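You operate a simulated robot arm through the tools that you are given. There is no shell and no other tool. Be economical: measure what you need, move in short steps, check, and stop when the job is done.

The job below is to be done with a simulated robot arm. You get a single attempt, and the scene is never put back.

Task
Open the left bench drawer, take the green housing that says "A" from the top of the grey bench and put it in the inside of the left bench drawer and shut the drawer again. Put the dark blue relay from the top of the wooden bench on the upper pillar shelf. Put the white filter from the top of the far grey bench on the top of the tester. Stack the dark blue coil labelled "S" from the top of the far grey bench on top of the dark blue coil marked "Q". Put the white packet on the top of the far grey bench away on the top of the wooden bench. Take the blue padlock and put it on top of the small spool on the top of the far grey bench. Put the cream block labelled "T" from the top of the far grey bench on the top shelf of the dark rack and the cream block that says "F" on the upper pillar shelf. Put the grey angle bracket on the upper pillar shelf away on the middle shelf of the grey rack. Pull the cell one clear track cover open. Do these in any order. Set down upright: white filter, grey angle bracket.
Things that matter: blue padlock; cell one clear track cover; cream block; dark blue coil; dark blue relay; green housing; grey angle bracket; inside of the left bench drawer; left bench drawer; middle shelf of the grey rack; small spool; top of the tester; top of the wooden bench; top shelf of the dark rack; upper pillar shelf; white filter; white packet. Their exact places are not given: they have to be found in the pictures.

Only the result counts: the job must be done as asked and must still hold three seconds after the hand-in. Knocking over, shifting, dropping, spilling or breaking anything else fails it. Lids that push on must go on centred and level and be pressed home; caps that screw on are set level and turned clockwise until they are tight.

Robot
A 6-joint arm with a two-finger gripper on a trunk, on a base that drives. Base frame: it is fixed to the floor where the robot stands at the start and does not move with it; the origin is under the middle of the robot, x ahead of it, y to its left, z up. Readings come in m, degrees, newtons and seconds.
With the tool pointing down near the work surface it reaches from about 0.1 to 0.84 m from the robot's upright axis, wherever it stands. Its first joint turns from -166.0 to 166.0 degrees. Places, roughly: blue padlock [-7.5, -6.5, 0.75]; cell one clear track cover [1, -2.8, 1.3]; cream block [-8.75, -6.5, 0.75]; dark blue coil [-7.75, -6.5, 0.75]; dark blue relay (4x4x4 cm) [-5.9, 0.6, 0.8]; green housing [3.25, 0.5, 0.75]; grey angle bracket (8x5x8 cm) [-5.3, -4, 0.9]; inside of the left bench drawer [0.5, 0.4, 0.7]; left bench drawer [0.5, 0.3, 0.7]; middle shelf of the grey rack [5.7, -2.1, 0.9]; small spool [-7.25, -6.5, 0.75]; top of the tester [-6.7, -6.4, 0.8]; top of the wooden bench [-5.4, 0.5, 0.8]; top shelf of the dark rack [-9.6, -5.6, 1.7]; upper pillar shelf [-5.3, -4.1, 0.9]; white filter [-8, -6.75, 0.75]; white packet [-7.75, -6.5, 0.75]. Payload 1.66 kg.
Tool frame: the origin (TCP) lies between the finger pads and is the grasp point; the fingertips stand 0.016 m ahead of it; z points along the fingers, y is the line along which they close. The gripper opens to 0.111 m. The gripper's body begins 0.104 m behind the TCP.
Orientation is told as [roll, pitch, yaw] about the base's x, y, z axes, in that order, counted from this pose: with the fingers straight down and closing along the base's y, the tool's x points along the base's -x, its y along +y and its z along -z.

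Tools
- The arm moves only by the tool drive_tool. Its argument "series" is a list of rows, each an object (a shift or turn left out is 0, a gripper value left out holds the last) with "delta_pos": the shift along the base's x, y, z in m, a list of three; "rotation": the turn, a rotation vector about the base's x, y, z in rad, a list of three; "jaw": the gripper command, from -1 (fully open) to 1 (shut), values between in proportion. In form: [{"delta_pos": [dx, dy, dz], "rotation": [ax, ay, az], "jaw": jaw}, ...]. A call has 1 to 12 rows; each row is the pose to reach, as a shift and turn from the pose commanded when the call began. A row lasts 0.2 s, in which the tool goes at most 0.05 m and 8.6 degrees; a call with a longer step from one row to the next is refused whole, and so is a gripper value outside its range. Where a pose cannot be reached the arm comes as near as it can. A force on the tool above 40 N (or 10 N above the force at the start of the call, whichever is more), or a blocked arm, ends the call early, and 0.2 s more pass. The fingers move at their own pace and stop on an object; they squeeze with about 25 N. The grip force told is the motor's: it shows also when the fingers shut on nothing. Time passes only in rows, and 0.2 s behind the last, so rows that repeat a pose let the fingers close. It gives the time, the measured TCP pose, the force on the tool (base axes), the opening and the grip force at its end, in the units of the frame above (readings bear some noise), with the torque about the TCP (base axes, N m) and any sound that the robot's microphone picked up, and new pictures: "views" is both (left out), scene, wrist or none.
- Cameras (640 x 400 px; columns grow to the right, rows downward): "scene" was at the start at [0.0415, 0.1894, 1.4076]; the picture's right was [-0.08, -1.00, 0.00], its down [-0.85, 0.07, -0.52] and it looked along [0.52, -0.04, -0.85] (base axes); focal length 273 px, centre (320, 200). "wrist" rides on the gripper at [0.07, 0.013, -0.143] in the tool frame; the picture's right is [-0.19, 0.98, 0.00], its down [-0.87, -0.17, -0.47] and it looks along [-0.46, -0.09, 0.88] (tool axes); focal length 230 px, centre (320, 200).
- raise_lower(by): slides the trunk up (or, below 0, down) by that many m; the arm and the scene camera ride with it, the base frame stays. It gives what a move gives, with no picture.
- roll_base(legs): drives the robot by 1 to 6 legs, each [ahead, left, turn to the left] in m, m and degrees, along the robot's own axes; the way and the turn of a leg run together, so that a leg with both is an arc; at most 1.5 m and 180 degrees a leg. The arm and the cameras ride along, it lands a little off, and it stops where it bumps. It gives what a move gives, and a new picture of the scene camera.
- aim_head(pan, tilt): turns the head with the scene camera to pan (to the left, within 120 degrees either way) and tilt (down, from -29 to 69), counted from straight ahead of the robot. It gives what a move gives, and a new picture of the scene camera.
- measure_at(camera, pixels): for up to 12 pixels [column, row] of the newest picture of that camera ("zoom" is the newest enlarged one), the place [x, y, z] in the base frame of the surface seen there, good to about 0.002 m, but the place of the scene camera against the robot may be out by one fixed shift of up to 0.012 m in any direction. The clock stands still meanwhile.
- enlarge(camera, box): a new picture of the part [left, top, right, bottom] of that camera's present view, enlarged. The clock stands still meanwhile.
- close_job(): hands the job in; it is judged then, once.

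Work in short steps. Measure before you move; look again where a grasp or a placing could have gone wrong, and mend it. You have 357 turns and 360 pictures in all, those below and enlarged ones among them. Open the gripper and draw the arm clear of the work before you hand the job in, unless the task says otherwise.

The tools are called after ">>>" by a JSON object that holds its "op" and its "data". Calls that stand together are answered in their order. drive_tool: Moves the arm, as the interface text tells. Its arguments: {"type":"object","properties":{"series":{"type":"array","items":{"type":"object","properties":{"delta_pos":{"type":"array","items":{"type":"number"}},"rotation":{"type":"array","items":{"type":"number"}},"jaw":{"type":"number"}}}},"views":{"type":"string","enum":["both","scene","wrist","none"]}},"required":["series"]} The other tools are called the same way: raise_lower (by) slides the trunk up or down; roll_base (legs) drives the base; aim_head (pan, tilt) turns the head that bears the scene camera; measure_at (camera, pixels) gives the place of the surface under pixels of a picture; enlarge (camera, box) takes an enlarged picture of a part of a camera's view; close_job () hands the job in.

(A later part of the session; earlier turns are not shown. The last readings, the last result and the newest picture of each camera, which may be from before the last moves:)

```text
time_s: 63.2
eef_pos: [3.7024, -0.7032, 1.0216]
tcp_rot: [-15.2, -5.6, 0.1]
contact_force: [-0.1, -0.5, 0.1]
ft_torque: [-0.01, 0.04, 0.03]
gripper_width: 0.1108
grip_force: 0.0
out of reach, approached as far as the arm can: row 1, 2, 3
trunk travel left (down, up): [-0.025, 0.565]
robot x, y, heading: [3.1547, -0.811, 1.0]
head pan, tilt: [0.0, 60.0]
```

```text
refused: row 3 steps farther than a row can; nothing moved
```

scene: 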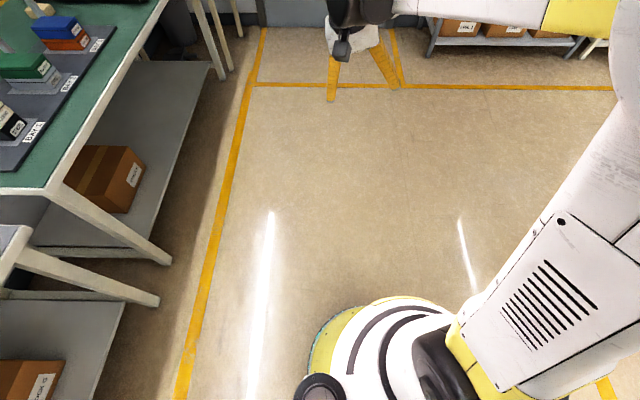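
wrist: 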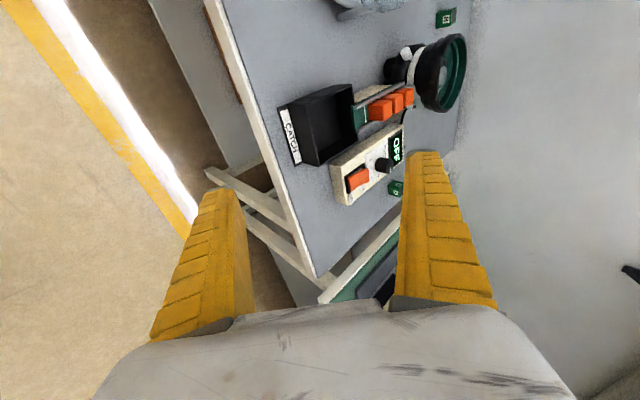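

Smaller steps.

>>> {"op": "drive_tool", "data": {"series": [{"delta_pos": [-0.01, -0.04, 0]}, {"delta_pos": [-0.02, -0.08, 0]}, {"delta_pos": [-0.03, -0.12, -0.02]}, {"delta_pos": [-0.04, -0.16, -0.04]}, {"delta_pos": [-0.04, -0.2, -0.055]}, {"delta_pos": [-0.04, -0.2, -0.055], "rotation": [0.13, 0.04, 0]}, {"delta_pos": [-0.04, -0.2, -0.055], "rotation": [0.26, 0.09, 0]}], "views": "scene"}}

```text
time_s: 64.8
eef_pos: [3.6583, -0.8423, 0.967]
tcp_rot: [-15.7, -4.6, -1.8]
contact_force: [1.0, 0.2, -0.3]
ft_torque: [0.01, 0.03, 0.04]
gripper_width: 0.1107
grip_force: 0.0
out of reach, approached as far as the arm can: row 4, 5, 6, 7
trunk travel left (down, up): [-0.025, 0.565]
robot x, y, heading: [3.1529, -0.8125, 1.1]
head pan, tilt: [0.0, 60.0]
```

scene: 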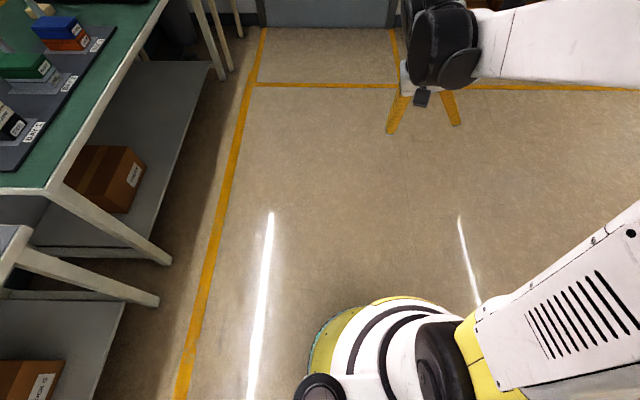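

My commanded pose may have wandered far from the measured one through unreached corrections (estimated commanded tilt ≈ (0.36, 0.53) rad). I cancel that so that the commanded tool is level.

>>> {"op": "drive_tool", "data": {"series": [{"rotation": [-0.072, -0.106, 0]}, {"rotation": [-0.144, -0.212, 0]}, {"rotation": [-0.216, -0.318, 0]}, {"rotation": [-0.288, -0.424, 0]}, {"rotation": [-0.36, -0.53, 0]}, {"rotation": [-0.36, -0.53, 0]}], "views": "none"}}

```text
time_s: 66.2
eef_pos: [3.66, -0.8409, 0.9663]
tcp_rot: [-38.6, -34.7, 6.4]
contact_force: [-0.1, -0.3, -0.3]
ft_torque: [-0.05, 0.01, -0.04]
gripper_width: 0.1109
grip_force: 0.0
trunk travel left (down, up): [-0.025, 0.565]
robot x, y, heading: [3.1557, -0.8141, 1.1]
head pan, tilt: [0.0, 60.0]
```

That confirms the commanded pose follows the measured one, so a wrist joint truly is at its limit: I flipped the wrist when the tool crossed the tangential direction. To undo it I point the tool forward, then left (tangential), then down.

>>> {"op": "drive_tool", "data": {"series": [{"delta_pos": [0.03, 0.0, 0.02], "rotation": [0, -0.0995, 0.0968]}, {"delta_pos": [0.06, 0.0, 0.04], "rotation": [0, -0.199, 0.1935]}, {"delta_pos": [0.09, 0.0, 0.06], "rotation": [0, -0.2985, 0.29]}, {"delta_pos": [0.12, 0.0, 0.08], "rotation": [0, -0.398, 0.387]}, {"delta_pos": [0.15, 0.0, 0.1], "rotation": [0, -0.4975, 0.484]}, {"delta_pos": [0.18, 0.0, 0.12], "rotation": [0, -0.597, 0.58]}, {"delta_pos": [0.21, 0.0, 0.13], "rotation": [0, -0.6965, 0.677]}, {"delta_pos": [0.24, 0.0, 0.13], "rotation": [0, -0.796, 0.774]}], "views": "none"}}

>>> {"op": "drive_tool", "data": {"series": [{"delta_pos": [-0.02, 0.03, 0.0], "rotation": [0, 0, 0.14]}, {"delta_pos": [-0.04, 0.06, 0.0], "rotation": [0, 0, 0.28]}, {"delta_pos": [-0.06, 0.09, 0.0], "rotation": [0, 0, 0.42]}, {"delta_pos": [-0.08, 0.12, 0.0], "rotation": [0, 0, 0.56]}, {"delta_pos": [-0.1, 0.15, 0.0], "rotation": [0, 0, 0.7]}, {"delta_pos": [-0.12, 0.18, 0.0], "rotation": [0, 0, 0.84]}, {"delta_pos": [-0.14, 0.21, 0.0], "rotation": [0, 0, 0.98]}, {"delta_pos": [-0.15, 0.22, 0.0], "rotation": [0, 0, 1.12]}, {"delta_pos": [-0.16, 0.23, 0.0], "rotation": [0, 0, 1.26]}, {"delta_pos": [-0.17, 0.24, 0.0], "rotation": [0, 0, 1.4]}, {"delta_pos": [-0.18, 0.25, 0.0], "rotation": [0, 0, 1.54]}], "views": "scene"}}

```text
time_s: 68.0
eef_pos: [3.901, -0.8426, 1.0958]
tcp_rot: [-93.6, -65.2, 97.7]
contact_force: [-0.7, 0.5, 0.0]
ft_torque: [0.0, -0.03, -0.02]
gripper_width: 0.1109
grip_force: 0.2
out of reach, approached as far as the arm can: row 7
trunk travel left (down, up): [-0.025, 0.565]
robot x, y, heading: [3.151, -0.8138, 1.2]
head pan, tilt: [0.0, 60.0]
```

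```text
time_s: 70.4
eef_pos: [3.7204, -0.5909, 1.0978]
tcp_rot: [-93.4, -65.0, -173.9]
contact_force: [-0.2, 0.1, -0.3]
ft_torque: [-0.01, -0.02, -0.01]
gripper_width: 0.1109
grip_force: 0.1
trunk travel left (down, up): [-0.025, 0.565]
robot x, y, heading: [3.1565, -0.8121, 1.0]
head pan, tilt: [0.0, 60.0]
```

scene: 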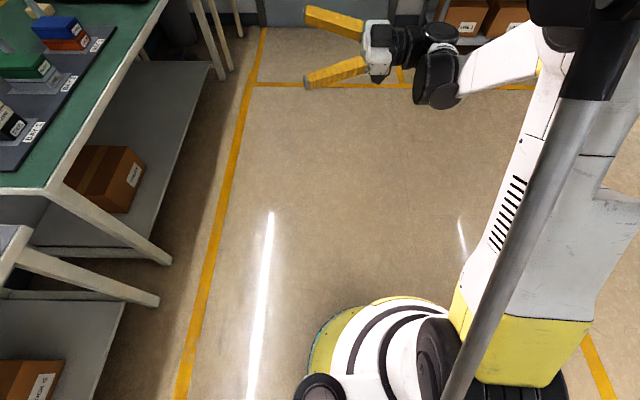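

Now the tool points left (tangential). Roll it down about base x while moving the TCP back in line.

>>> {"op": "drive_tool", "data": {"series": [{"delta_pos": [0, -0.01, -0.02], "rotation": [-0.13, 0, 0]}, {"delta_pos": [0, -0.02, -0.04], "rotation": [-0.26, 0, 0]}, {"delta_pos": [0, -0.04, -0.06], "rotation": [-0.39, 0, 0]}, {"delta_pos": [0, -0.06, -0.08], "rotation": [-0.52, 0, 0]}, {"delta_pos": [0, -0.08, -0.1], "rotation": [-0.65, 0, 0]}, {"delta_pos": [0, -0.11, -0.11], "rotation": [-0.78, 0, 0]}, {"delta_pos": [0, -0.14, -0.12], "rotation": [-0.91, 0, 0]}, {"delta_pos": [0, -0.17, -0.12], "rotation": [-1.04, 0, 0]}, {"delta_pos": [0, -0.2, -0.12], "rotation": [-1.17, 0, 0]}, {"delta_pos": [0, -0.22, -0.12], "rotation": [-1.3, 0, 0]}, {"delta_pos": [0, -0.23, -0.12], "rotation": [-1.43, 0, 0]}, {"delta_pos": [0, -0.23, -0.12], "rotation": [-1.55, 0, 0]}], "views": "scene"}}

```text
time_s: 73.0
eef_pos: [3.7212, -0.8221, 0.9785]
tcp_rot: [1.4, -3.5, 114.9]
contact_force: [0.2, -0.2, -0.2]
ft_torque: [0.02, -0.01, 0.01]
gripper_width: 0.1109
grip_force: 0.0
trunk travel left (down, up): [-0.025, 0.565]
robot x, y, heading: [3.1562, -0.8091, 0.7]
head pan, tilt: [0.0, 60.0]
```

scene: 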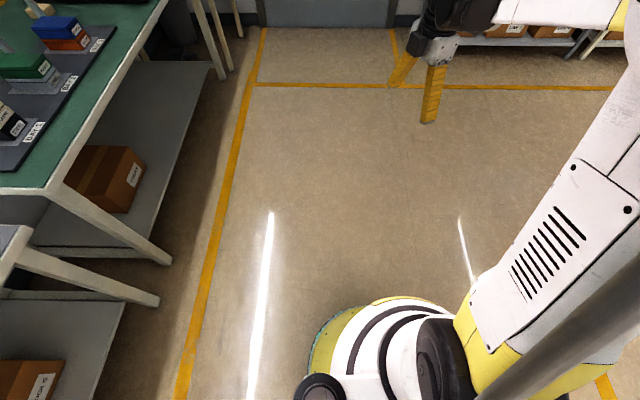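

Wrist restored. I level and turn the yaw back to the default.

>>> {"op": "drive_tool", "data": {"series": [{"rotation": [-0.045, -0.048, 0]}], "views": "none"}}

>>> {"op": "drive_tool", "data": {"series": [{"rotation": [0, 0, -0.145]}, {"rotation": [0, 0, -0.29]}, {"rotation": [0, 0, -0.435]}, {"rotation": [0, 0, -0.58]}, {"rotation": [0, 0, -0.725]}, {"rotation": [0, 0, -0.87]}, {"rotation": [0, 0, -1.015]}, {"rotation": [0, 0, -1.16]}, {"rotation": [0, 0, -1.305]}, {"rotation": [0, 0, -1.45]}, {"rotation": [0, 0, -1.595]}, {"rotation": [0, 0, -1.74]}], "views": "none"}}

>>> {"op": "drive_tool", "data": {"series": [{"delta_pos": [0, 0, 0.03], "rotation": [0, 0, -0.13]}, {"delta_pos": [0, 0, 0.06], "rotation": [0, 0, -0.26]}], "views": "none"}}

```text
time_s: 73.4
eef_pos: [3.7218, -0.8235, 0.9777]
tcp_rot: [0.1, 0.0, 114.9]
contact_force: [0.5, -0.6, -1.0]
ft_torque: [0.0, 0.02, 0.0]
gripper_width: 0.1111
grip_force: 0.1
trunk travel left (down, up): [-0.025, 0.565]
robot x, y, heading: [3.1508, -0.8136, 1.2]
head pan, tilt: [0.0, 60.0]
```

```text
time_s: 76.0
eef_pos: [3.7197, -0.8204, 0.977]
tcp_rot: [-0.1, -0.1, 15.0]
contact_force: [0.0, 0.3, 0.9]
ft_torque: [0.05, -0.02, 0.0]
gripper_width: 0.1106
grip_force: 0.1
trunk travel left (down, up): [-0.025, 0.565]
robot x, y, heading: [3.1548, -0.8111, 1.0]
head pan, tilt: [0.0, 60.0]
```

```text
time_s: 76.6
eef_pos: [3.7197, -0.8211, 1.0386]
tcp_rot: [0.0, -0.1, 0.2]
contact_force: [0.6, -0.4, -0.6]
ft_torque: [0.02, 0.01, 0.0]
gripper_width: 0.1109
grip_force: 0.1
trunk travel left (down, up): [-0.025, 0.565]
robot x, y, heading: [3.1478, -0.8126, 1.0]
head pan, tilt: [0.0, 60.0]
```

Now turn to face the bench and drive to about (3.388, -0.33).

>>> {"op": "roll_base", "data": {"legs": [[0, 0, 89], [0.0, -0.235, 0], [0.45, 0, 0]]}}

>>> {"op": "aim_head", "data": {"pan": -10, "tilt": 45}}

```text
time_s: 84.5
eef_pos: [3.3764, 0.2147, 1.038]
tcp_rot: [0.0, 0.0, 91.1]
contact_force: [0.0, 0.2, -0.3]
ft_torque: [0.0, -0.02, 0.01]
gripper_width: 0.1109
grip_force: 0.1
trunk travel left (down, up): [-0.025, 0.565]
robot x, y, heading: [3.3723, -0.3543, 91.8]
head pan, tilt: [0.0, 60.0]
```

scene: 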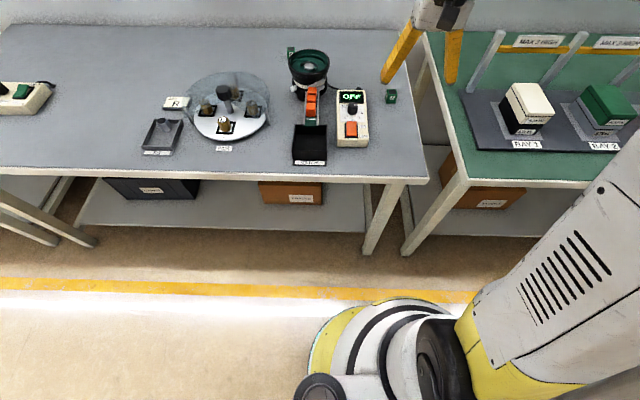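

```text
time_s: 85.3
eef_pos: [3.3771, 0.2137, 1.0375]
tcp_rot: [0.0, -0.2, 91.1]
contact_force: [-0.3, 0.5, -0.5]
ft_torque: [0.0, -0.01, -0.01]
gripper_width: 0.1109
grip_force: 0.1
trunk travel left (down, up): [-0.025, 0.565]
robot x, y, heading: [3.3786, -0.3535, 91.7]
head pan, tilt: [-10.0, 45.0]
```

scene: 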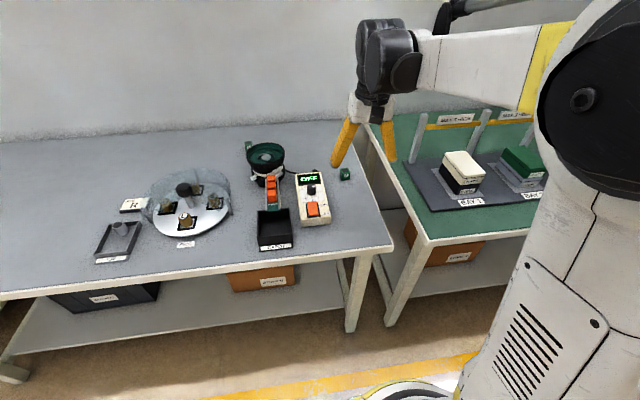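

Housing A at (346,173). Measure it and view from the wrist camera after moving toward it.

>>> {"op": "measure_at", "data": {"camera": "scene", "pixels": [[346, 170], [346, 178], [340, 172], [351, 172]]}}

>>> {"op": "drive_tool", "data": {"series": [{"delta_pos": [0, 0.04, 0]}, {"delta_pos": [0, 0.08, -0.02]}, {"delta_pos": [0.0, 0.11, -0.04]}], "views": "wrist"}}

```text
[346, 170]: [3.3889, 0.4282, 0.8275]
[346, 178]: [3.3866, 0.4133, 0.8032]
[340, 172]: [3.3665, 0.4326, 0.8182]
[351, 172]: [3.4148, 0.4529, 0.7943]
```

```text
time_s: 86.1
eef_pos: [3.3756, 0.3255, 0.9957]
tcp_rot: [0.0, -0.1, 91.1]
contact_force: [0.3, 0.6, -1.1]
ft_torque: [0.0, 0.0, 0.0]
gripper_width: 0.1109
grip_force: 0.1
trunk travel left (down, up): [-0.025, 0.565]
robot x, y, heading: [3.3774, -0.3577, 91.8]
head pan, tilt: [-10.0, 45.0]
```

wrist: 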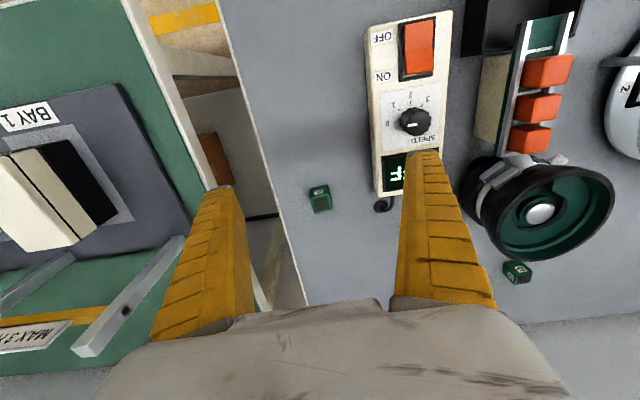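

Housing at (320,198) in the wrist view; measure precisely.

>>> {"op": "measure_at", "data": {"camera": "wrist", "pixels": [[318, 190], [325, 206], [312, 192], [327, 190], [333, 205], [340, 230], [318, 201]]}}

>>> {"op": "enlarge", "data": {"camera": "wrist", "box": [280, 170, 360, 220]}}

```text
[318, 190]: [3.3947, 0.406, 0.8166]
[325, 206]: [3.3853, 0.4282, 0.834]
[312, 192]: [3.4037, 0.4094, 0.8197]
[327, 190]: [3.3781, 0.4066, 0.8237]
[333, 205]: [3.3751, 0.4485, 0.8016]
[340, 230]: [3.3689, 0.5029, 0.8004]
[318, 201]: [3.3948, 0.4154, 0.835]
```

```text
8.00 times, centred on (320, 195) of wrist
```

zoom: 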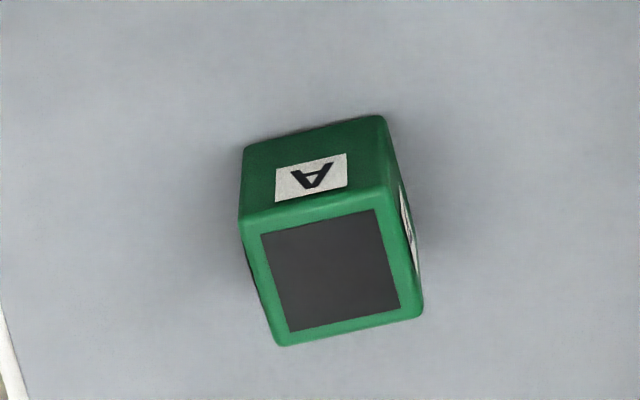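

>>> {"op": "measure_at", "data": {"camera": "zoom", "pixels": [[331, 268], [248, 228], [380, 192], [415, 305], [280, 338]]}}

```text
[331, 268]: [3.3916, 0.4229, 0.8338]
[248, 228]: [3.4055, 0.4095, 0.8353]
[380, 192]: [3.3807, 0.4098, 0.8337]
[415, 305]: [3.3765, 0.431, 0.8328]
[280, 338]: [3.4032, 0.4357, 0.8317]
```

Centre (3.3915, 0.4225), top z 0.834, bench z 0.801. I go above with the gripper half open, then descend.

>>> {"op": "drive_tool", "data": {"series": [{"delta_pos": [0.008, 0.04, 0], "rotation": [0, 0, 0.05], "jaw": -0.1}, {"delta_pos": [0.016, 0.08, -0.02], "rotation": [0, 0, 0.1], "jaw": -0.1}, {"delta_pos": [0.016, 0.097, -0.06], "rotation": [0, 0, 0.1], "jaw": -0.1}, {"delta_pos": [0.016, 0.097, -0.105], "rotation": [0, 0, 0.1], "jaw": -0.1}], "views": "wrist"}}

```text
time_s: 87.1
eef_pos: [3.3936, 0.4206, 0.8922]
tcp_rot: [0.1, -0.2, 96.8]
contact_force: [0.1, 0.9, 0.0]
ft_torque: [-0.01, -0.01, -0.01]
gripper_width: 0.0629
grip_force: 1.5
trunk travel left (down, up): [-0.025, 0.565]
robot x, y, heading: [3.3721, -0.3492, 91.7]
head pan, tilt: [-10.0, 45.0]
```

wrist: 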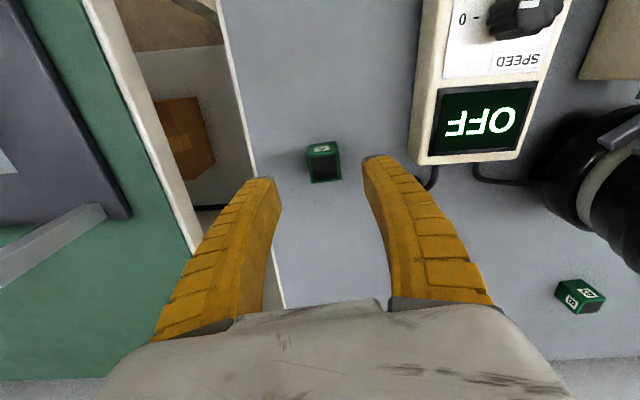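

Check the cube's position again from this closer view.

>>> {"op": "measure_at", "data": {"camera": "wrist", "pixels": [[325, 170], [312, 160], [337, 155], [341, 176], [314, 181]]}}

```text
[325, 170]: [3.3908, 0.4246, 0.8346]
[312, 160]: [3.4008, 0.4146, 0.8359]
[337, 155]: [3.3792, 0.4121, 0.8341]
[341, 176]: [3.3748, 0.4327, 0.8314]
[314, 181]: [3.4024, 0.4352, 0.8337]
```

Good agreement (centre ≈3.390, 0.423). Descend and grip.

>>> {"op": "drive_tool", "data": {"series": [{"delta_pos": [-0.003, 0.002, -0.04]}, {"delta_pos": [-0.003, 0.002, -0.07]}, {"delta_pos": [-0.003, 0.002, -0.07], "jaw": 1}, {"delta_pos": [-0.003, 0.002, -0.07], "jaw": 1}, {"delta_pos": [-0.003, 0.002, -0.07], "jaw": 1}, {"delta_pos": [-0.003, 0.002, -0.03], "jaw": 1}, {"delta_pos": [-0.003, 0.002, 0.02], "jaw": 1}, {"delta_pos": [-0.003, 0.002, 0.07], "jaw": 1}, {"delta_pos": [-0.003, -0.03, 0.1], "jaw": 1}, {"delta_pos": [-0.003, -0.07, 0.12], "jaw": 1}], "views": "wrist"}}

```text
time_s: 89.3
eef_pos: [3.3904, 0.3495, 1.0131]
tcp_rot: [0.0, -0.2, 96.8]
contact_force: [-1.0, 0.0, -0.1]
ft_torque: [0.01, -0.02, -0.02]
gripper_width: 0.0241
grip_force: 25.2
trunk travel left (down, up): [-0.025, 0.565]
robot x, y, heading: [3.3752, -0.3558, 91.6]
head pan, tilt: [-10.0, 45.0]
```

wrist: 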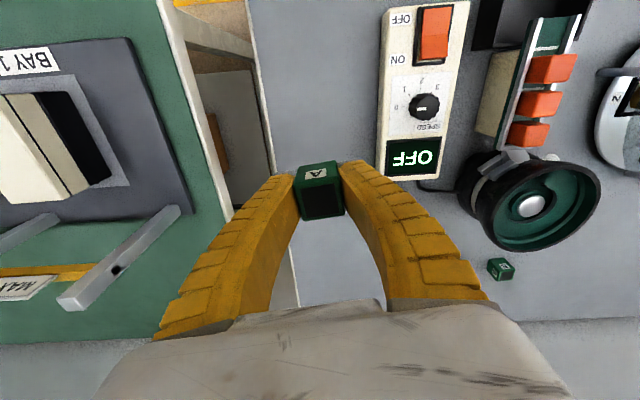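

Housing A held. Draw in, back off, strafe left to the drawer at x≈0.47.

>>> {"op": "drive_tool", "data": {"series": [{"delta_pos": [0, -0.045, 0.02]}, {"delta_pos": [0, -0.09, 0.02]}, {"delta_pos": [0, -0.13, 0.02], "rotation": [0, 0, -0.1]}], "views": "none"}}

>>> {"op": "roll_base", "data": {"legs": [[-0.45, 0, 0], [0, 1.45, 0], [0, 1.45, 0]]}}

>>> {"op": "aim_head", "data": {"pan": 0, "tilt": 50}}

```text
time_s: 90.1
eef_pos: [3.3895, 0.2206, 1.0317]
tcp_rot: [0.0, -0.2, 91.0]
contact_force: [-0.9, 0.7, 0.6]
ft_torque: [-0.01, 0.02, -0.05]
gripper_width: 0.024
grip_force: 25.3
trunk travel left (down, up): [-0.025, 0.565]
robot x, y, heading: [3.3778, -0.3522, 91.6]
head pan, tilt: [-10.0, 45.0]
```

```text
time_s: 106.2
eef_pos: [0.5445, -0.3057, 1.0326]
tcp_rot: [0.0, -0.2, 91.4]
contact_force: [0.6, 0.5, 0.2]
ft_torque: [-0.01, -0.04, 0.02]
gripper_width: 0.0238
grip_force: 25.1
trunk travel left (down, up): [-0.025, 0.565]
robot x, y, heading: [0.5343, -0.8793, 92.3]
head pan, tilt: [-10.0, 45.0]
```

scene: 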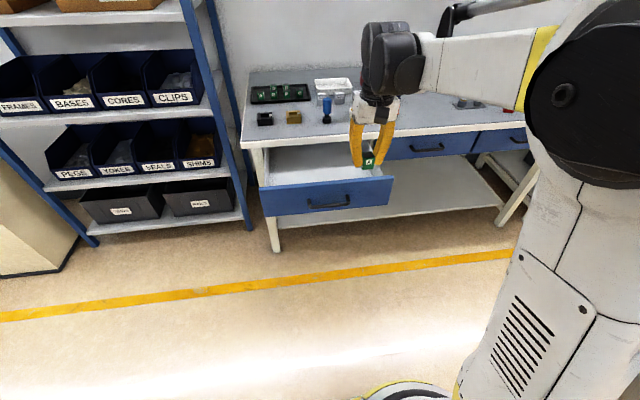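

```text
time_s: 106.9
eef_pos: [0.5441, -0.3046, 1.0324]
tcp_rot: [-0.1, -0.1, 91.4]
contact_force: [-0.3, 0.1, -0.2]
ft_torque: [0.0, 0.03, 0.01]
gripper_width: 0.0241
grip_force: 24.9
trunk travel left (down, up): [-0.025, 0.565]
robot x, y, heading: [0.5324, -0.8777, 92.0]
head pan, tilt: [0.0, 50.0]
```

scene: 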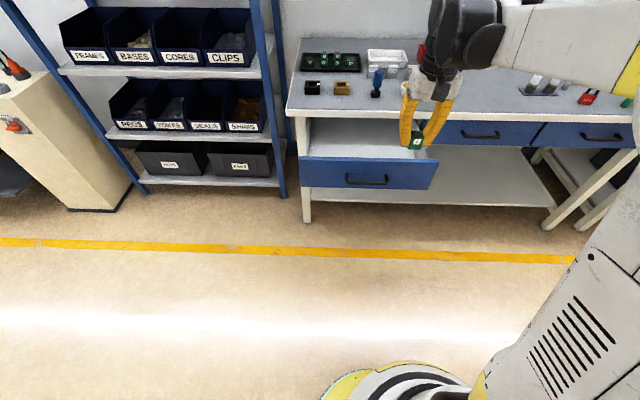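

Drawer still open. Drive 0.27 forward, 0.06 left.

>>> {"op": "measure_at", "data": {"camera": "scene", "pixels": [[310, 180], [430, 180], [366, 160], [345, 140], [320, 150], [310, 125]]}}

>>> {"op": "roll_base", "data": {"legs": [[0.29, 0.06, 0]]}}

>>> {"op": "drive_tool", "data": {"series": [{"delta_pos": [0, 0, -0.01]}], "views": "both"}}

```text
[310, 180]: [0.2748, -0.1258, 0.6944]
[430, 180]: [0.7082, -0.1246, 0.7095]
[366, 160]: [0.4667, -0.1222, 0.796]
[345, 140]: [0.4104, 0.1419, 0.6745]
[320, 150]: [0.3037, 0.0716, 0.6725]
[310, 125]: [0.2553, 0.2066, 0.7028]
```

```text
time_s: 108.9
eef_pos: [0.4745, -0.0154, 1.0324]
tcp_rot: [0.0, -0.1, 91.2]
contact_force: [0.1, -0.4, -0.4]
ft_torque: [-0.02, 0.0, -0.03]
gripper_width: 0.0238
grip_force: 24.8
trunk travel left (down, up): [-0.025, 0.565]
robot x, y, heading: [0.4622, -0.5893, 91.7]
head pan, tilt: [0.0, 50.0]
```

scene: 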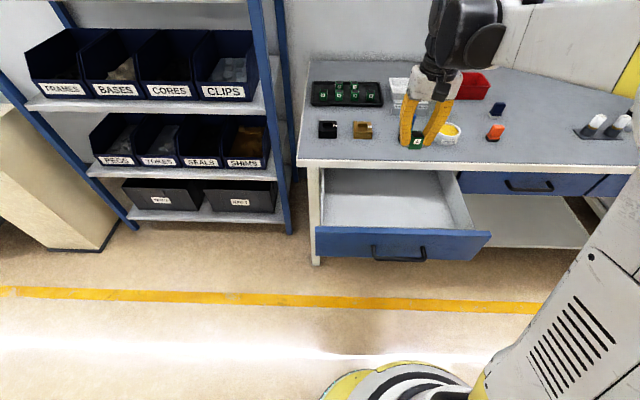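

```text
time_s: 109.3
eef_pos: [0.4737, -0.0153, 1.022]
tcp_rot: [0.0, -0.1, 91.2]
contact_force: [0.4, -0.4, -0.9]
ft_torque: [0.02, 0.02, 0.01]
gripper_width: 0.0239
grip_force: 24.6
trunk travel left (down, up): [-0.025, 0.565]
robot x, y, heading: [0.4601, -0.589, 91.9]
head pan, tilt: [0.0, 50.0]
```

scene: 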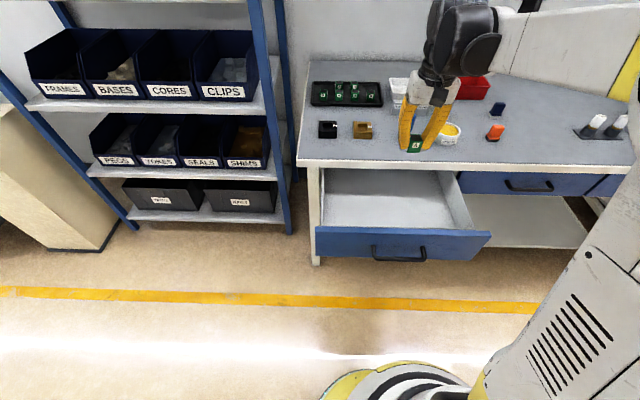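
wrist: 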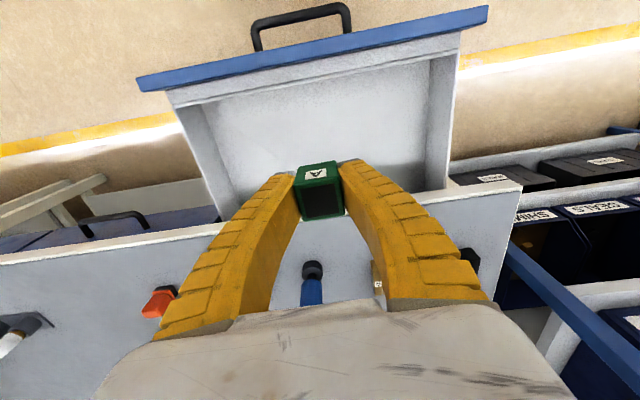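

Above the drawer interior. Lower to TCP z≈0.696 (floor 0.673) and release.

>>> {"op": "drive_tool", "data": {"series": [{"delta_pos": [0, -0.005, -0.05]}, {"delta_pos": [0, -0.01, -0.1]}, {"delta_pos": [0, -0.01, -0.15]}, {"delta_pos": [0, -0.01, -0.2]}, {"delta_pos": [0, -0.01, -0.25]}, {"delta_pos": [0, -0.01, -0.29]}, {"delta_pos": [0, -0.01, -0.31]}, {"delta_pos": [0, -0.01, -0.325]}], "views": "wrist"}}

```text
refused: row 1 steps farther than a row can; nothing moved
```

>>> {"op": "drive_tool", "data": {"series": [{"delta_pos": [0, -0.005, -0.045]}, {"delta_pos": [0, -0.01, -0.09]}, {"delta_pos": [0, -0.01, -0.135]}, {"delta_pos": [0, -0.01, -0.18]}, {"delta_pos": [0, -0.01, -0.225]}, {"delta_pos": [0, -0.01, -0.27]}, {"delta_pos": [0, -0.01, -0.305]}, {"delta_pos": [0, -0.01, -0.325]}], "views": "wrist"}}

```text
time_s: 111.1
eef_pos: [0.4729, -0.0259, 0.6971]
tcp_rot: [0.0, 0.0, 91.2]
contact_force: [-1.0, -0.8, 19.1]
ft_torque: [-0.06, 0.03, -0.02]
gripper_width: 0.0331
grip_force: 24.8
trunk travel left (down, up): [-0.025, 0.565]
robot x, y, heading: [0.4635, -0.5898, 91.9]
head pan, tilt: [0.0, 50.0]
```

wrist: 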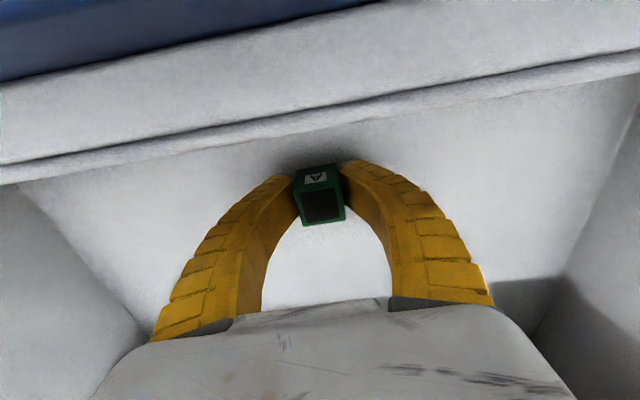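

Contact with the floor (19 N). Release and lift.

>>> {"op": "drive_tool", "data": {"series": [{"delta_pos": [0, 0, 0.002], "jaw": 0}, {"delta_pos": [0, 0, 0.002], "jaw": -0.3}, {"delta_pos": [0, 0, 0.002], "jaw": -0.3}, {"delta_pos": [0, 0, 0.045]}, {"delta_pos": [0, 0, 0.09]}, {"delta_pos": [0, 0, 0.135]}, {"delta_pos": [0, 0, 0.18]}, {"delta_pos": [0, 0, 0.225]}], "views": "both"}}

```text
time_s: 112.9
eef_pos: [0.4765, -0.0271, 0.9207]
tcp_rot: [-0.1, -0.1, 91.2]
contact_force: [-0.4, 0.1, -0.2]
ft_torque: [-0.02, -0.02, 0.01]
gripper_width: 0.0738
grip_force: 1.3
trunk travel left (down, up): [-0.025, 0.565]
robot x, y, heading: [0.4615, -0.5912, 91.9]
head pan, tilt: [0.0, 50.0]
```

scene: 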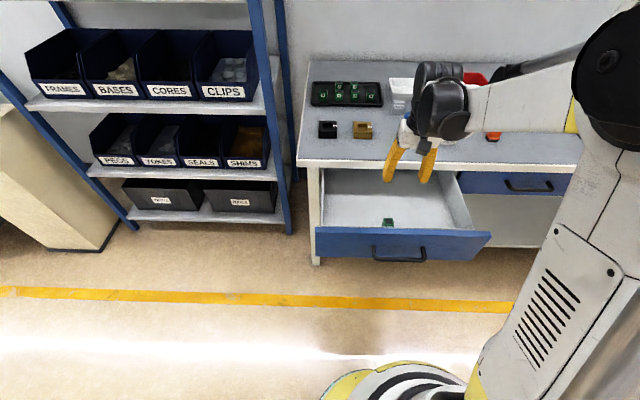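
wrist: 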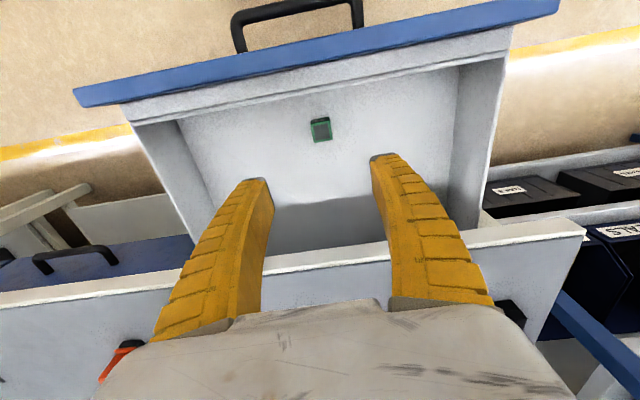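

Housing sits in the drawer. Now I shut it: closed fingers in front of the handle bar (y≈-0.18), then push +y.

>>> {"op": "drive_tool", "data": {"series": [{"delta_pos": [0, -0.045, 0], "jaw": 1}, {"delta_pos": [0, -0.09, 0]}, {"delta_pos": [0, -0.135, 0]}, {"delta_pos": [0, -0.18, 0]}, {"delta_pos": [0, -0.21, 0]}, {"delta_pos": [0, -0.21, -0.045]}, {"delta_pos": [0, -0.21, -0.09]}, {"delta_pos": [0, -0.21, -0.135]}, {"delta_pos": [0, -0.21, -0.18]}], "views": "both"}}

```text
time_s: 114.9
eef_pos: [0.4757, -0.2161, 0.7779]
tcp_rot: [0.0, -0.1, 91.3]
contact_force: [-0.3, -0.1, -0.4]
ft_torque: [-0.03, -0.01, 0.0]
gripper_width: 0.0
grip_force: 25.1
out of reach, approached as far as the arm can: row 9
trunk travel left (down, up): [-0.025, 0.565]
robot x, y, heading: [0.4622, -0.5895, 92.0]
head pan, tilt: [0.0, 50.0]
```

scene: 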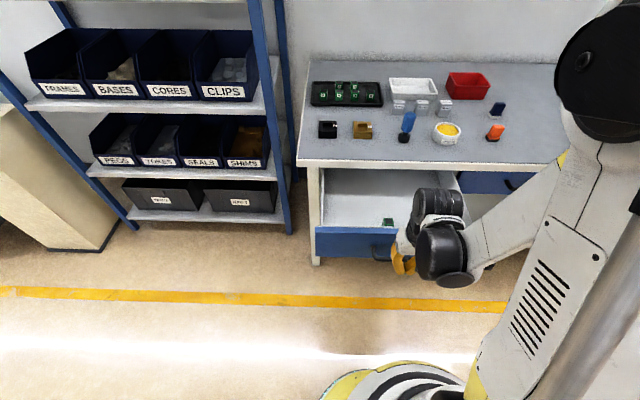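
wrist: 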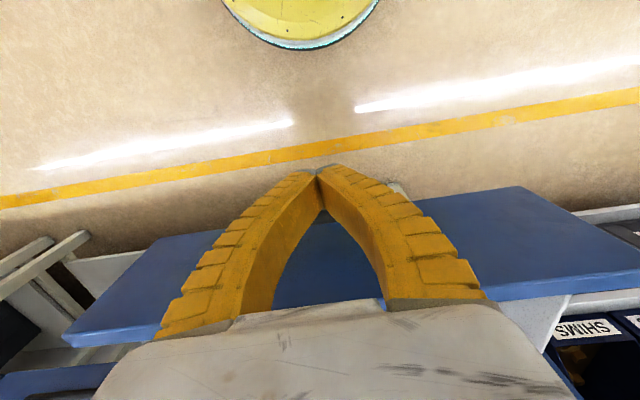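

Too close for that depth; back the base 0.15 m and extend, lowering to z 0.738.

>>> {"op": "roll_base", "data": {"legs": [[-0.15, 0, 0]]}}

>>> {"op": "drive_tool", "data": {"series": [{"delta_pos": [0, 0.04, 0.0]}, {"delta_pos": [0, 0.08, 0.0]}, {"delta_pos": [0, 0.12, -0.02]}, {"delta_pos": [0, 0.12, -0.04]}], "views": "none"}}

```text
time_s: 116.3
eef_pos: [0.481, -0.3659, 0.7772]
tcp_rot: [-0.1, -0.1, 91.2]
contact_force: [0.2, -0.3, 0.8]
ft_torque: [0.01, 0.0, 0.0]
gripper_width: 0.0002
grip_force: 24.9
trunk travel left (down, up): [-0.025, 0.565]
robot x, y, heading: [0.4659, -0.7415, 92.3]
head pan, tilt: [0.0, 50.0]
```

scene: 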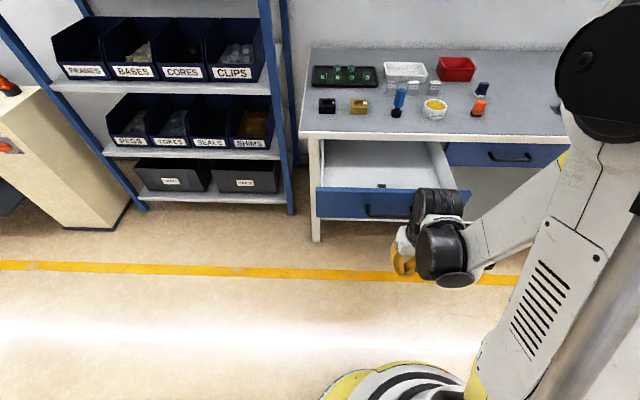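

```text
time_s: 117.3
eef_pos: [0.4804, -0.2453, 0.7363]
tcp_rot: [0.1, -0.1, 91.2]
contact_force: [-0.9, -0.5, -0.6]
ft_torque: [0.0, 0.01, -0.01]
gripper_width: 0.0001
grip_force: 24.4
trunk travel left (down, up): [-0.025, 0.565]
robot x, y, heading: [0.4657, -0.739, 91.9]
head pan, tilt: [0.0, 50.0]
```

Now push +y, from -0.245 to about +0.07 in gentle steps.

>>> {"op": "drive_tool", "data": {"series": [{"delta_pos": [0, 0.03, 0]}, {"delta_pos": [0, 0.06, 0]}, {"delta_pos": [0, 0.09, 0]}, {"delta_pos": [0, 0.12, 0]}, {"delta_pos": [0, 0.15, 0]}, {"delta_pos": [0, 0.18, 0]}, {"delta_pos": [0, 0.21, 0]}, {"delta_pos": [0, 0.24, 0]}, {"delta_pos": [0, 0.265, 0]}, {"delta_pos": [0, 0.285, 0]}, {"delta_pos": [0, 0.3, 0]}], "views": "scene"}}

```text
time_s: 119.7
eef_pos: [0.4791, 0.054, 0.7382]
tcp_rot: [0.0, -0.1, 91.2]
contact_force: [-0.2, -0.1, 0.7]
ft_torque: [0.01, -0.02, 0.0]
gripper_width: 0.0002
grip_force: 28.7
trunk travel left (down, up): [-0.025, 0.565]
robot x, y, heading: [0.466, -0.7421, 92.1]
head pan, tilt: [0.0, 50.0]
```

scene: 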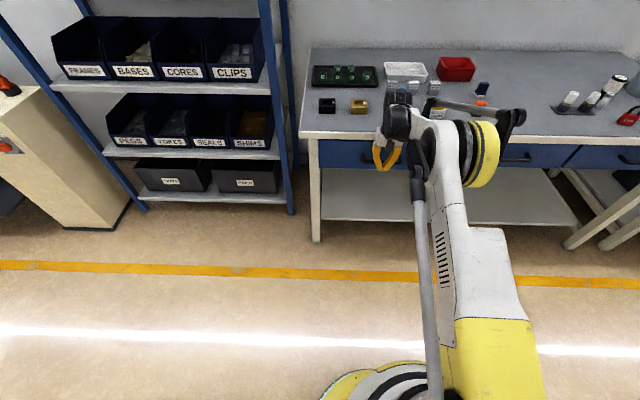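

Nearly shut; continue gently to y≈0.09.

>>> {"op": "drive_tool", "data": {"series": [{"delta_pos": [0, 0.01, 0]}, {"delta_pos": [0, 0.018, 0]}, {"delta_pos": [0, 0.024, 0]}, {"delta_pos": [0, 0.029, 0]}, {"delta_pos": [0, 0.033, 0]}, {"delta_pos": [0, 0.036, 0]}], "views": "none"}}

>>> {"op": "measure_at", "data": {"camera": "scene", "pixels": [[345, 155], [420, 155], [480, 158]]}}

```text
time_s: 121.1
eef_pos: [0.4792, 0.0849, 0.7377]
tcp_rot: [0.0, 0.4, 91.1]
contact_force: [0.1, -11.9, 0.5]
ft_torque: [-0.03, -0.04, -0.03]
gripper_width: 0.0063
grip_force: 28.8
trunk travel left (down, up): [-0.025, 0.565]
robot x, y, heading: [0.4688, -0.7435, 91.9]
head pan, tilt: [0.0, 50.0]
stopped in row 6: the force on the tool passed its limit at 45 N (the readings are from after the stop); the commanded pose is now the measured one
```

```text
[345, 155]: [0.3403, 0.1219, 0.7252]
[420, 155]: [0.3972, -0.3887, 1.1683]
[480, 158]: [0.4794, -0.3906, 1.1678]
```

45 N stop at y=0.085 — the drawer is shut. Retreat and check.

>>> {"op": "drive_tool", "data": {"series": [{"delta_pos": [0, -0.04, 0]}, {"delta_pos": [0, -0.08, 0.04]}, {"delta_pos": [0, -0.11, 0.08]}, {"delta_pos": [0, -0.15, 0.11]}, {"delta_pos": [0, -0.19, 0.14]}, {"delta_pos": [0, -0.22, 0.18]}, {"delta_pos": [0, -0.25, 0.22]}, {"delta_pos": [0, -0.25, 0.26], "jaw": -1}, {"delta_pos": [0, -0.25, 0.3], "jaw": -1}], "views": "scene"}}

>>> {"op": "measure_at", "data": {"camera": "scene", "pixels": [[345, 155], [375, 155], [480, 158]]}}

```text
refused: row 2 steps farther than a row can; nothing moved
```

```text
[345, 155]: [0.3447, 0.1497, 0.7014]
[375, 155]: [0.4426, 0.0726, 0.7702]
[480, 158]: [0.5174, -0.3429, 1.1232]
```

>>> {"op": "drive_tool", "data": {"series": [{"delta_pos": [0, -0.04, 0]}, {"delta_pos": [0, -0.07, 0.03]}, {"delta_pos": [0, -0.1, 0.06]}, {"delta_pos": [0, -0.13, 0.09]}, {"delta_pos": [0, -0.16, 0.12]}, {"delta_pos": [0, -0.19, 0.15]}, {"delta_pos": [0, -0.22, 0.18]}, {"delta_pos": [0, -0.25, 0.21]}, {"delta_pos": [0, -0.26, 0.25], "jaw": -1}, {"delta_pos": [0, -0.26, 0.29], "jaw": -1}], "views": "scene"}}

>>> {"op": "measure_at", "data": {"camera": "scene", "pixels": [[345, 155], [430, 155], [500, 145]]}}

```text
time_s: 123.3
eef_pos: [0.481, -0.1724, 1.0249]
tcp_rot: [-0.1, 0.4, 91.2]
contact_force: [0.2, -0.6, 0.9]
ft_torque: [-0.02, -0.03, 0.02]
gripper_width: 0.1108
grip_force: 0.1
trunk travel left (down, up): [-0.025, 0.565]
robot x, y, heading: [0.4717, -0.7397, 92.1]
head pan, tilt: [0.0, 50.0]
```

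scene: 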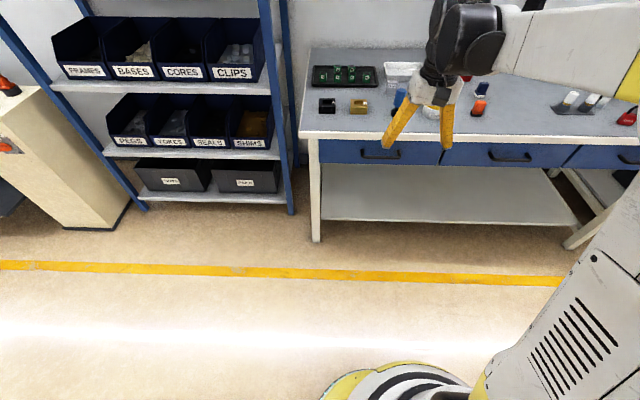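

```text
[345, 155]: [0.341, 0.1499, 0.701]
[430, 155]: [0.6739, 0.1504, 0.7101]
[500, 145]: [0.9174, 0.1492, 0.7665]
```

Drawer shut (front y 0.150, level with its neighbour). Next: cell one's track cover. I turn to face the cells.

>>> {"op": "roll_base", "data": {"legs": [[0, 0, -180], [0.6, 0.5, 0]]}}

>>> {"op": "aim_head", "data": {"pan": 0, "tilt": 20}}

```text
time_s: 134.9
eef_pos: [0.9406, -1.9012, 1.025]
tcp_rot: [0.0, 0.5, -90.1]
contact_force: [0.3, -0.5, 0.0]
ft_torque: [0.03, 0.0, 0.03]
gripper_width: 0.111
grip_force: 0.1
trunk travel left (down, up): [-0.025, 0.565]
robot x, y, heading: [0.964, -1.3406, -89.4]
head pan, tilt: [0.0, 50.0]
```

scene: 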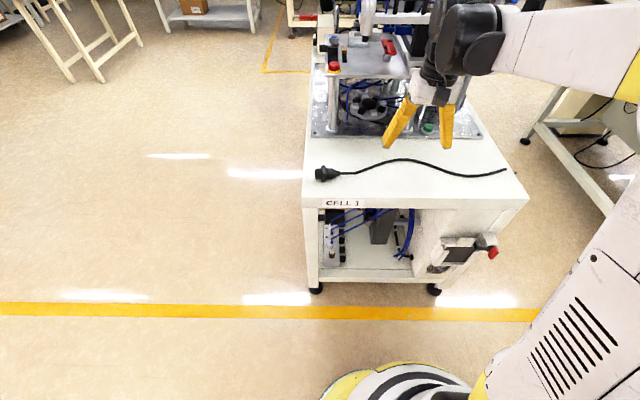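

```text
time_s: 135.8
eef_pos: [0.9404, -1.9006, 1.0258]
tcp_rot: [0.0, 0.4, -90.0]
contact_force: [0.5, -0.7, 1.0]
ft_torque: [-0.04, -0.02, 0.02]
gripper_width: 0.1109
grip_force: 0.0
trunk travel left (down, up): [-0.025, 0.565]
robot x, y, heading: [0.9634, -1.331, -89.3]
head pan, tilt: [0.0, 20.0]
```

scene: 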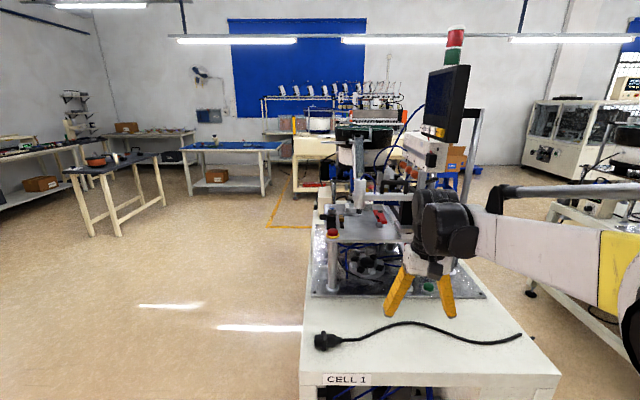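

This is CELL 1. Enlarge the machine to find the clear track cover.

>>> {"op": "enlarge", "data": {"camera": "scene", "box": [290, 100, 490, 225]}}

>>> {"op": "enlarge", "data": {"camera": "scene", "box": [300, 180, 420, 255]}}

```text
3.20 times, centred on (390, 162) of scene
```

zoom: 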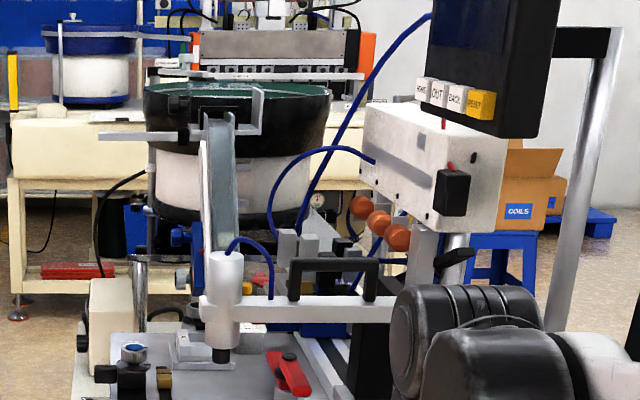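

```text
5.33 times, centred on (360, 218) of scene
```

zoom: 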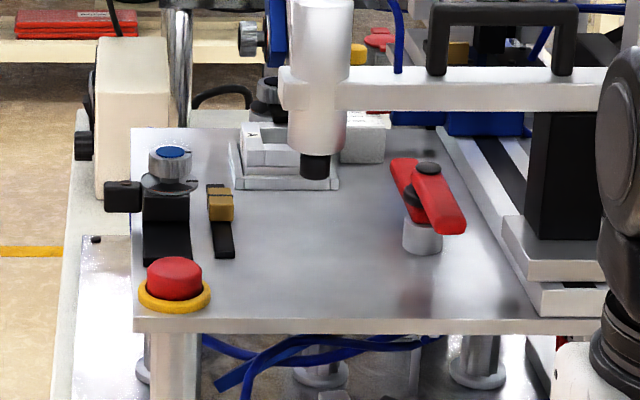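

A clear cover seems to lie over the track from the bowl (scene ≈(357,160)). I raise the trunk for a better view and move the arm aside.

>>> {"op": "raise_lower", "data": {"by": 0.35}}

>>> {"op": "aim_head", "data": {"pan": -2, "tilt": 25}}

>>> {"op": "enlarge", "data": {"camera": "scene", "box": [280, 120, 440, 220]}}

```text
time_s: 139.3
eef_pos: [0.939, -1.9004, 1.375]
tcp_rot: [0.0, 0.4, -90.0]
contact_force: [0.2, -0.3, 1.1]
ft_torque: [-0.02, 0.0, -0.01]
gripper_width: 0.111
grip_force: 0.1
trunk travel left (down, up): [-0.375, 0.215]
robot x, y, heading: [0.9655, -1.3329, -89.4]
head pan, tilt: [0.0, 20.0]
```

```text
time_s: 139.9
eef_pos: [0.9383, -1.9007, 1.3747]
tcp_rot: [0.1, 0.4, -90.0]
contact_force: [-0.5, -0.9, 0.0]
ft_torque: [-0.02, 0.02, -0.01]
gripper_width: 0.111
grip_force: 0.1
trunk travel left (down, up): [-0.375, 0.215]
robot x, y, heading: [0.9653, -1.3365, -89.3]
head pan, tilt: [-2.0, 25.0]
```

scene: 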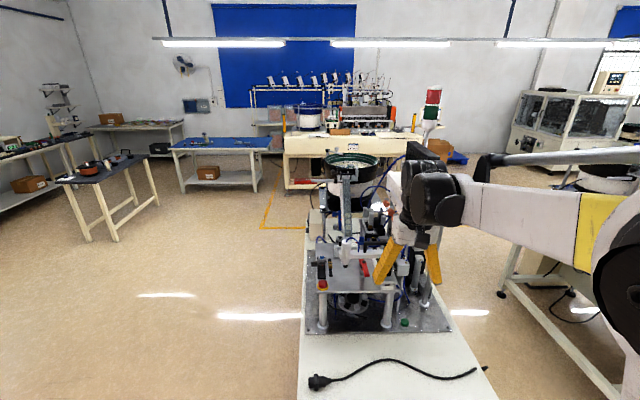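

```text
4.00 times, centred on (360, 170) of scene
```

zoom: 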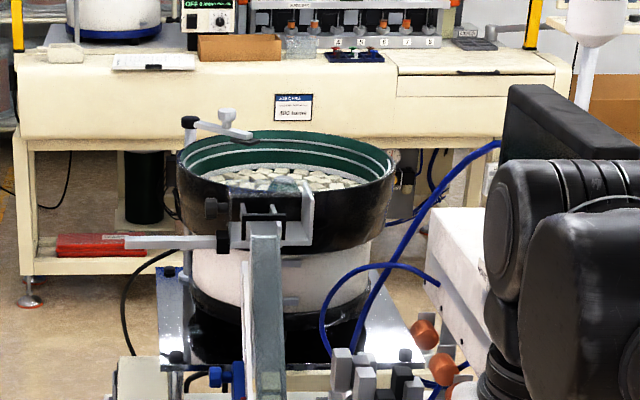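

Measure the bowl exit, track and table edges.

>>> {"op": "measure_at", "data": {"camera": "zoom", "pixels": [[265, 240], [265, 300], [265, 360], [265, 212], [290, 240], [130, 240], [210, 130], [235, 118], [305, 215], [285, 155]]}}

>>> {"op": "measure_at", "data": {"camera": "scene", "pixels": [[307, 330], [495, 398], [300, 390], [346, 250], [322, 270], [343, 200]]}}

```text
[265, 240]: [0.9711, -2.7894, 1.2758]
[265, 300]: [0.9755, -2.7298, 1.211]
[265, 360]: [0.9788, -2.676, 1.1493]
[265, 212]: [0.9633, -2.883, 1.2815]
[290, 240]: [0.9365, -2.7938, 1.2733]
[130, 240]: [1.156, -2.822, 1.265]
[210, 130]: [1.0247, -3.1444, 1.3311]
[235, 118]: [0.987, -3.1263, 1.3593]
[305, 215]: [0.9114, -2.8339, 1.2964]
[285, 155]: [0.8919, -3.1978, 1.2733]
```

```text
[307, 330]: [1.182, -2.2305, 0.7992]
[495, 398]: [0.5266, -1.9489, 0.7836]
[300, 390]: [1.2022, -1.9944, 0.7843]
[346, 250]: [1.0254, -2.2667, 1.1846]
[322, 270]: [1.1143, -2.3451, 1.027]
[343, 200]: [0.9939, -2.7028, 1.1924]
```

I go round to the cell's open left side (x≈1.95) facing -x to see the track from the side.

>>> {"op": "roll_base", "data": {"legs": [[0, 1.0, 0], [1.35, 0, 0], [0, 0, -90]]}}

>>> {"op": "aim_head", "data": {"pan": 5, "tilt": 25}}

```text
time_s: 155.4
eef_pos: [1.4068, -2.6469, 1.3752]
tcp_rot: [0.0, 0.5, 178.5]
contact_force: [0.2, 1.1, -0.4]
ft_torque: [-0.01, -0.02, -0.01]
gripper_width: 0.1108
grip_force: 0.1
trunk travel left (down, up): [-0.375, 0.215]
robot x, y, heading: [1.9765, -2.688, 179.3]
head pan, tilt: [-2.0, 25.0]
```

scene: 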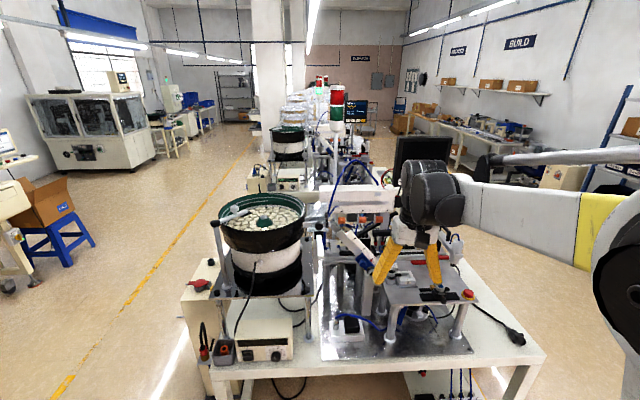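

```text
time_s: 156.1
eef_pos: [1.4069, -2.6469, 1.3742]
tcp_rot: [-0.1, 0.4, 178.5]
contact_force: [-0.1, -0.3, -0.4]
ft_torque: [-0.02, 0.0, 0.0]
gripper_width: 0.1107
grip_force: 0.1
trunk travel left (down, up): [-0.375, 0.215]
robot x, y, heading: [1.9711, -2.6897, 178.9]
head pan, tilt: [5.0, 25.0]
```

scene: 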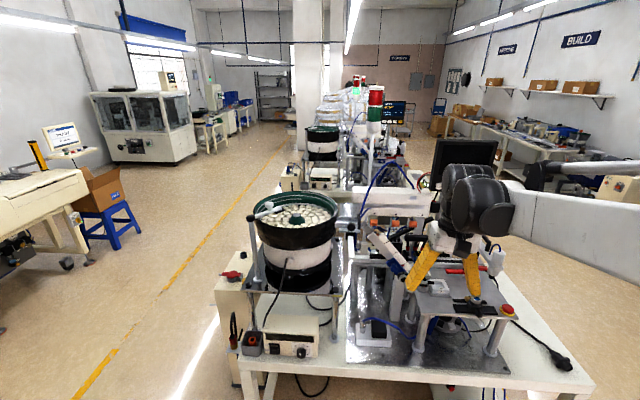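

>>> {"op": "enlarge", "data": {"camera": "scene", "box": [310, 190, 470, 290]}}

```text
4.00 times, centred on (390, 240) of scene
```

zoom: 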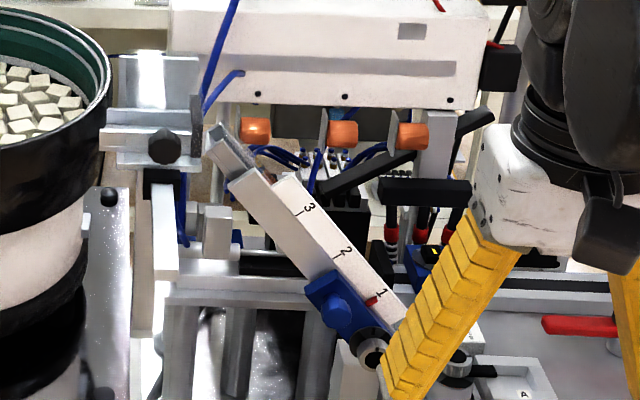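

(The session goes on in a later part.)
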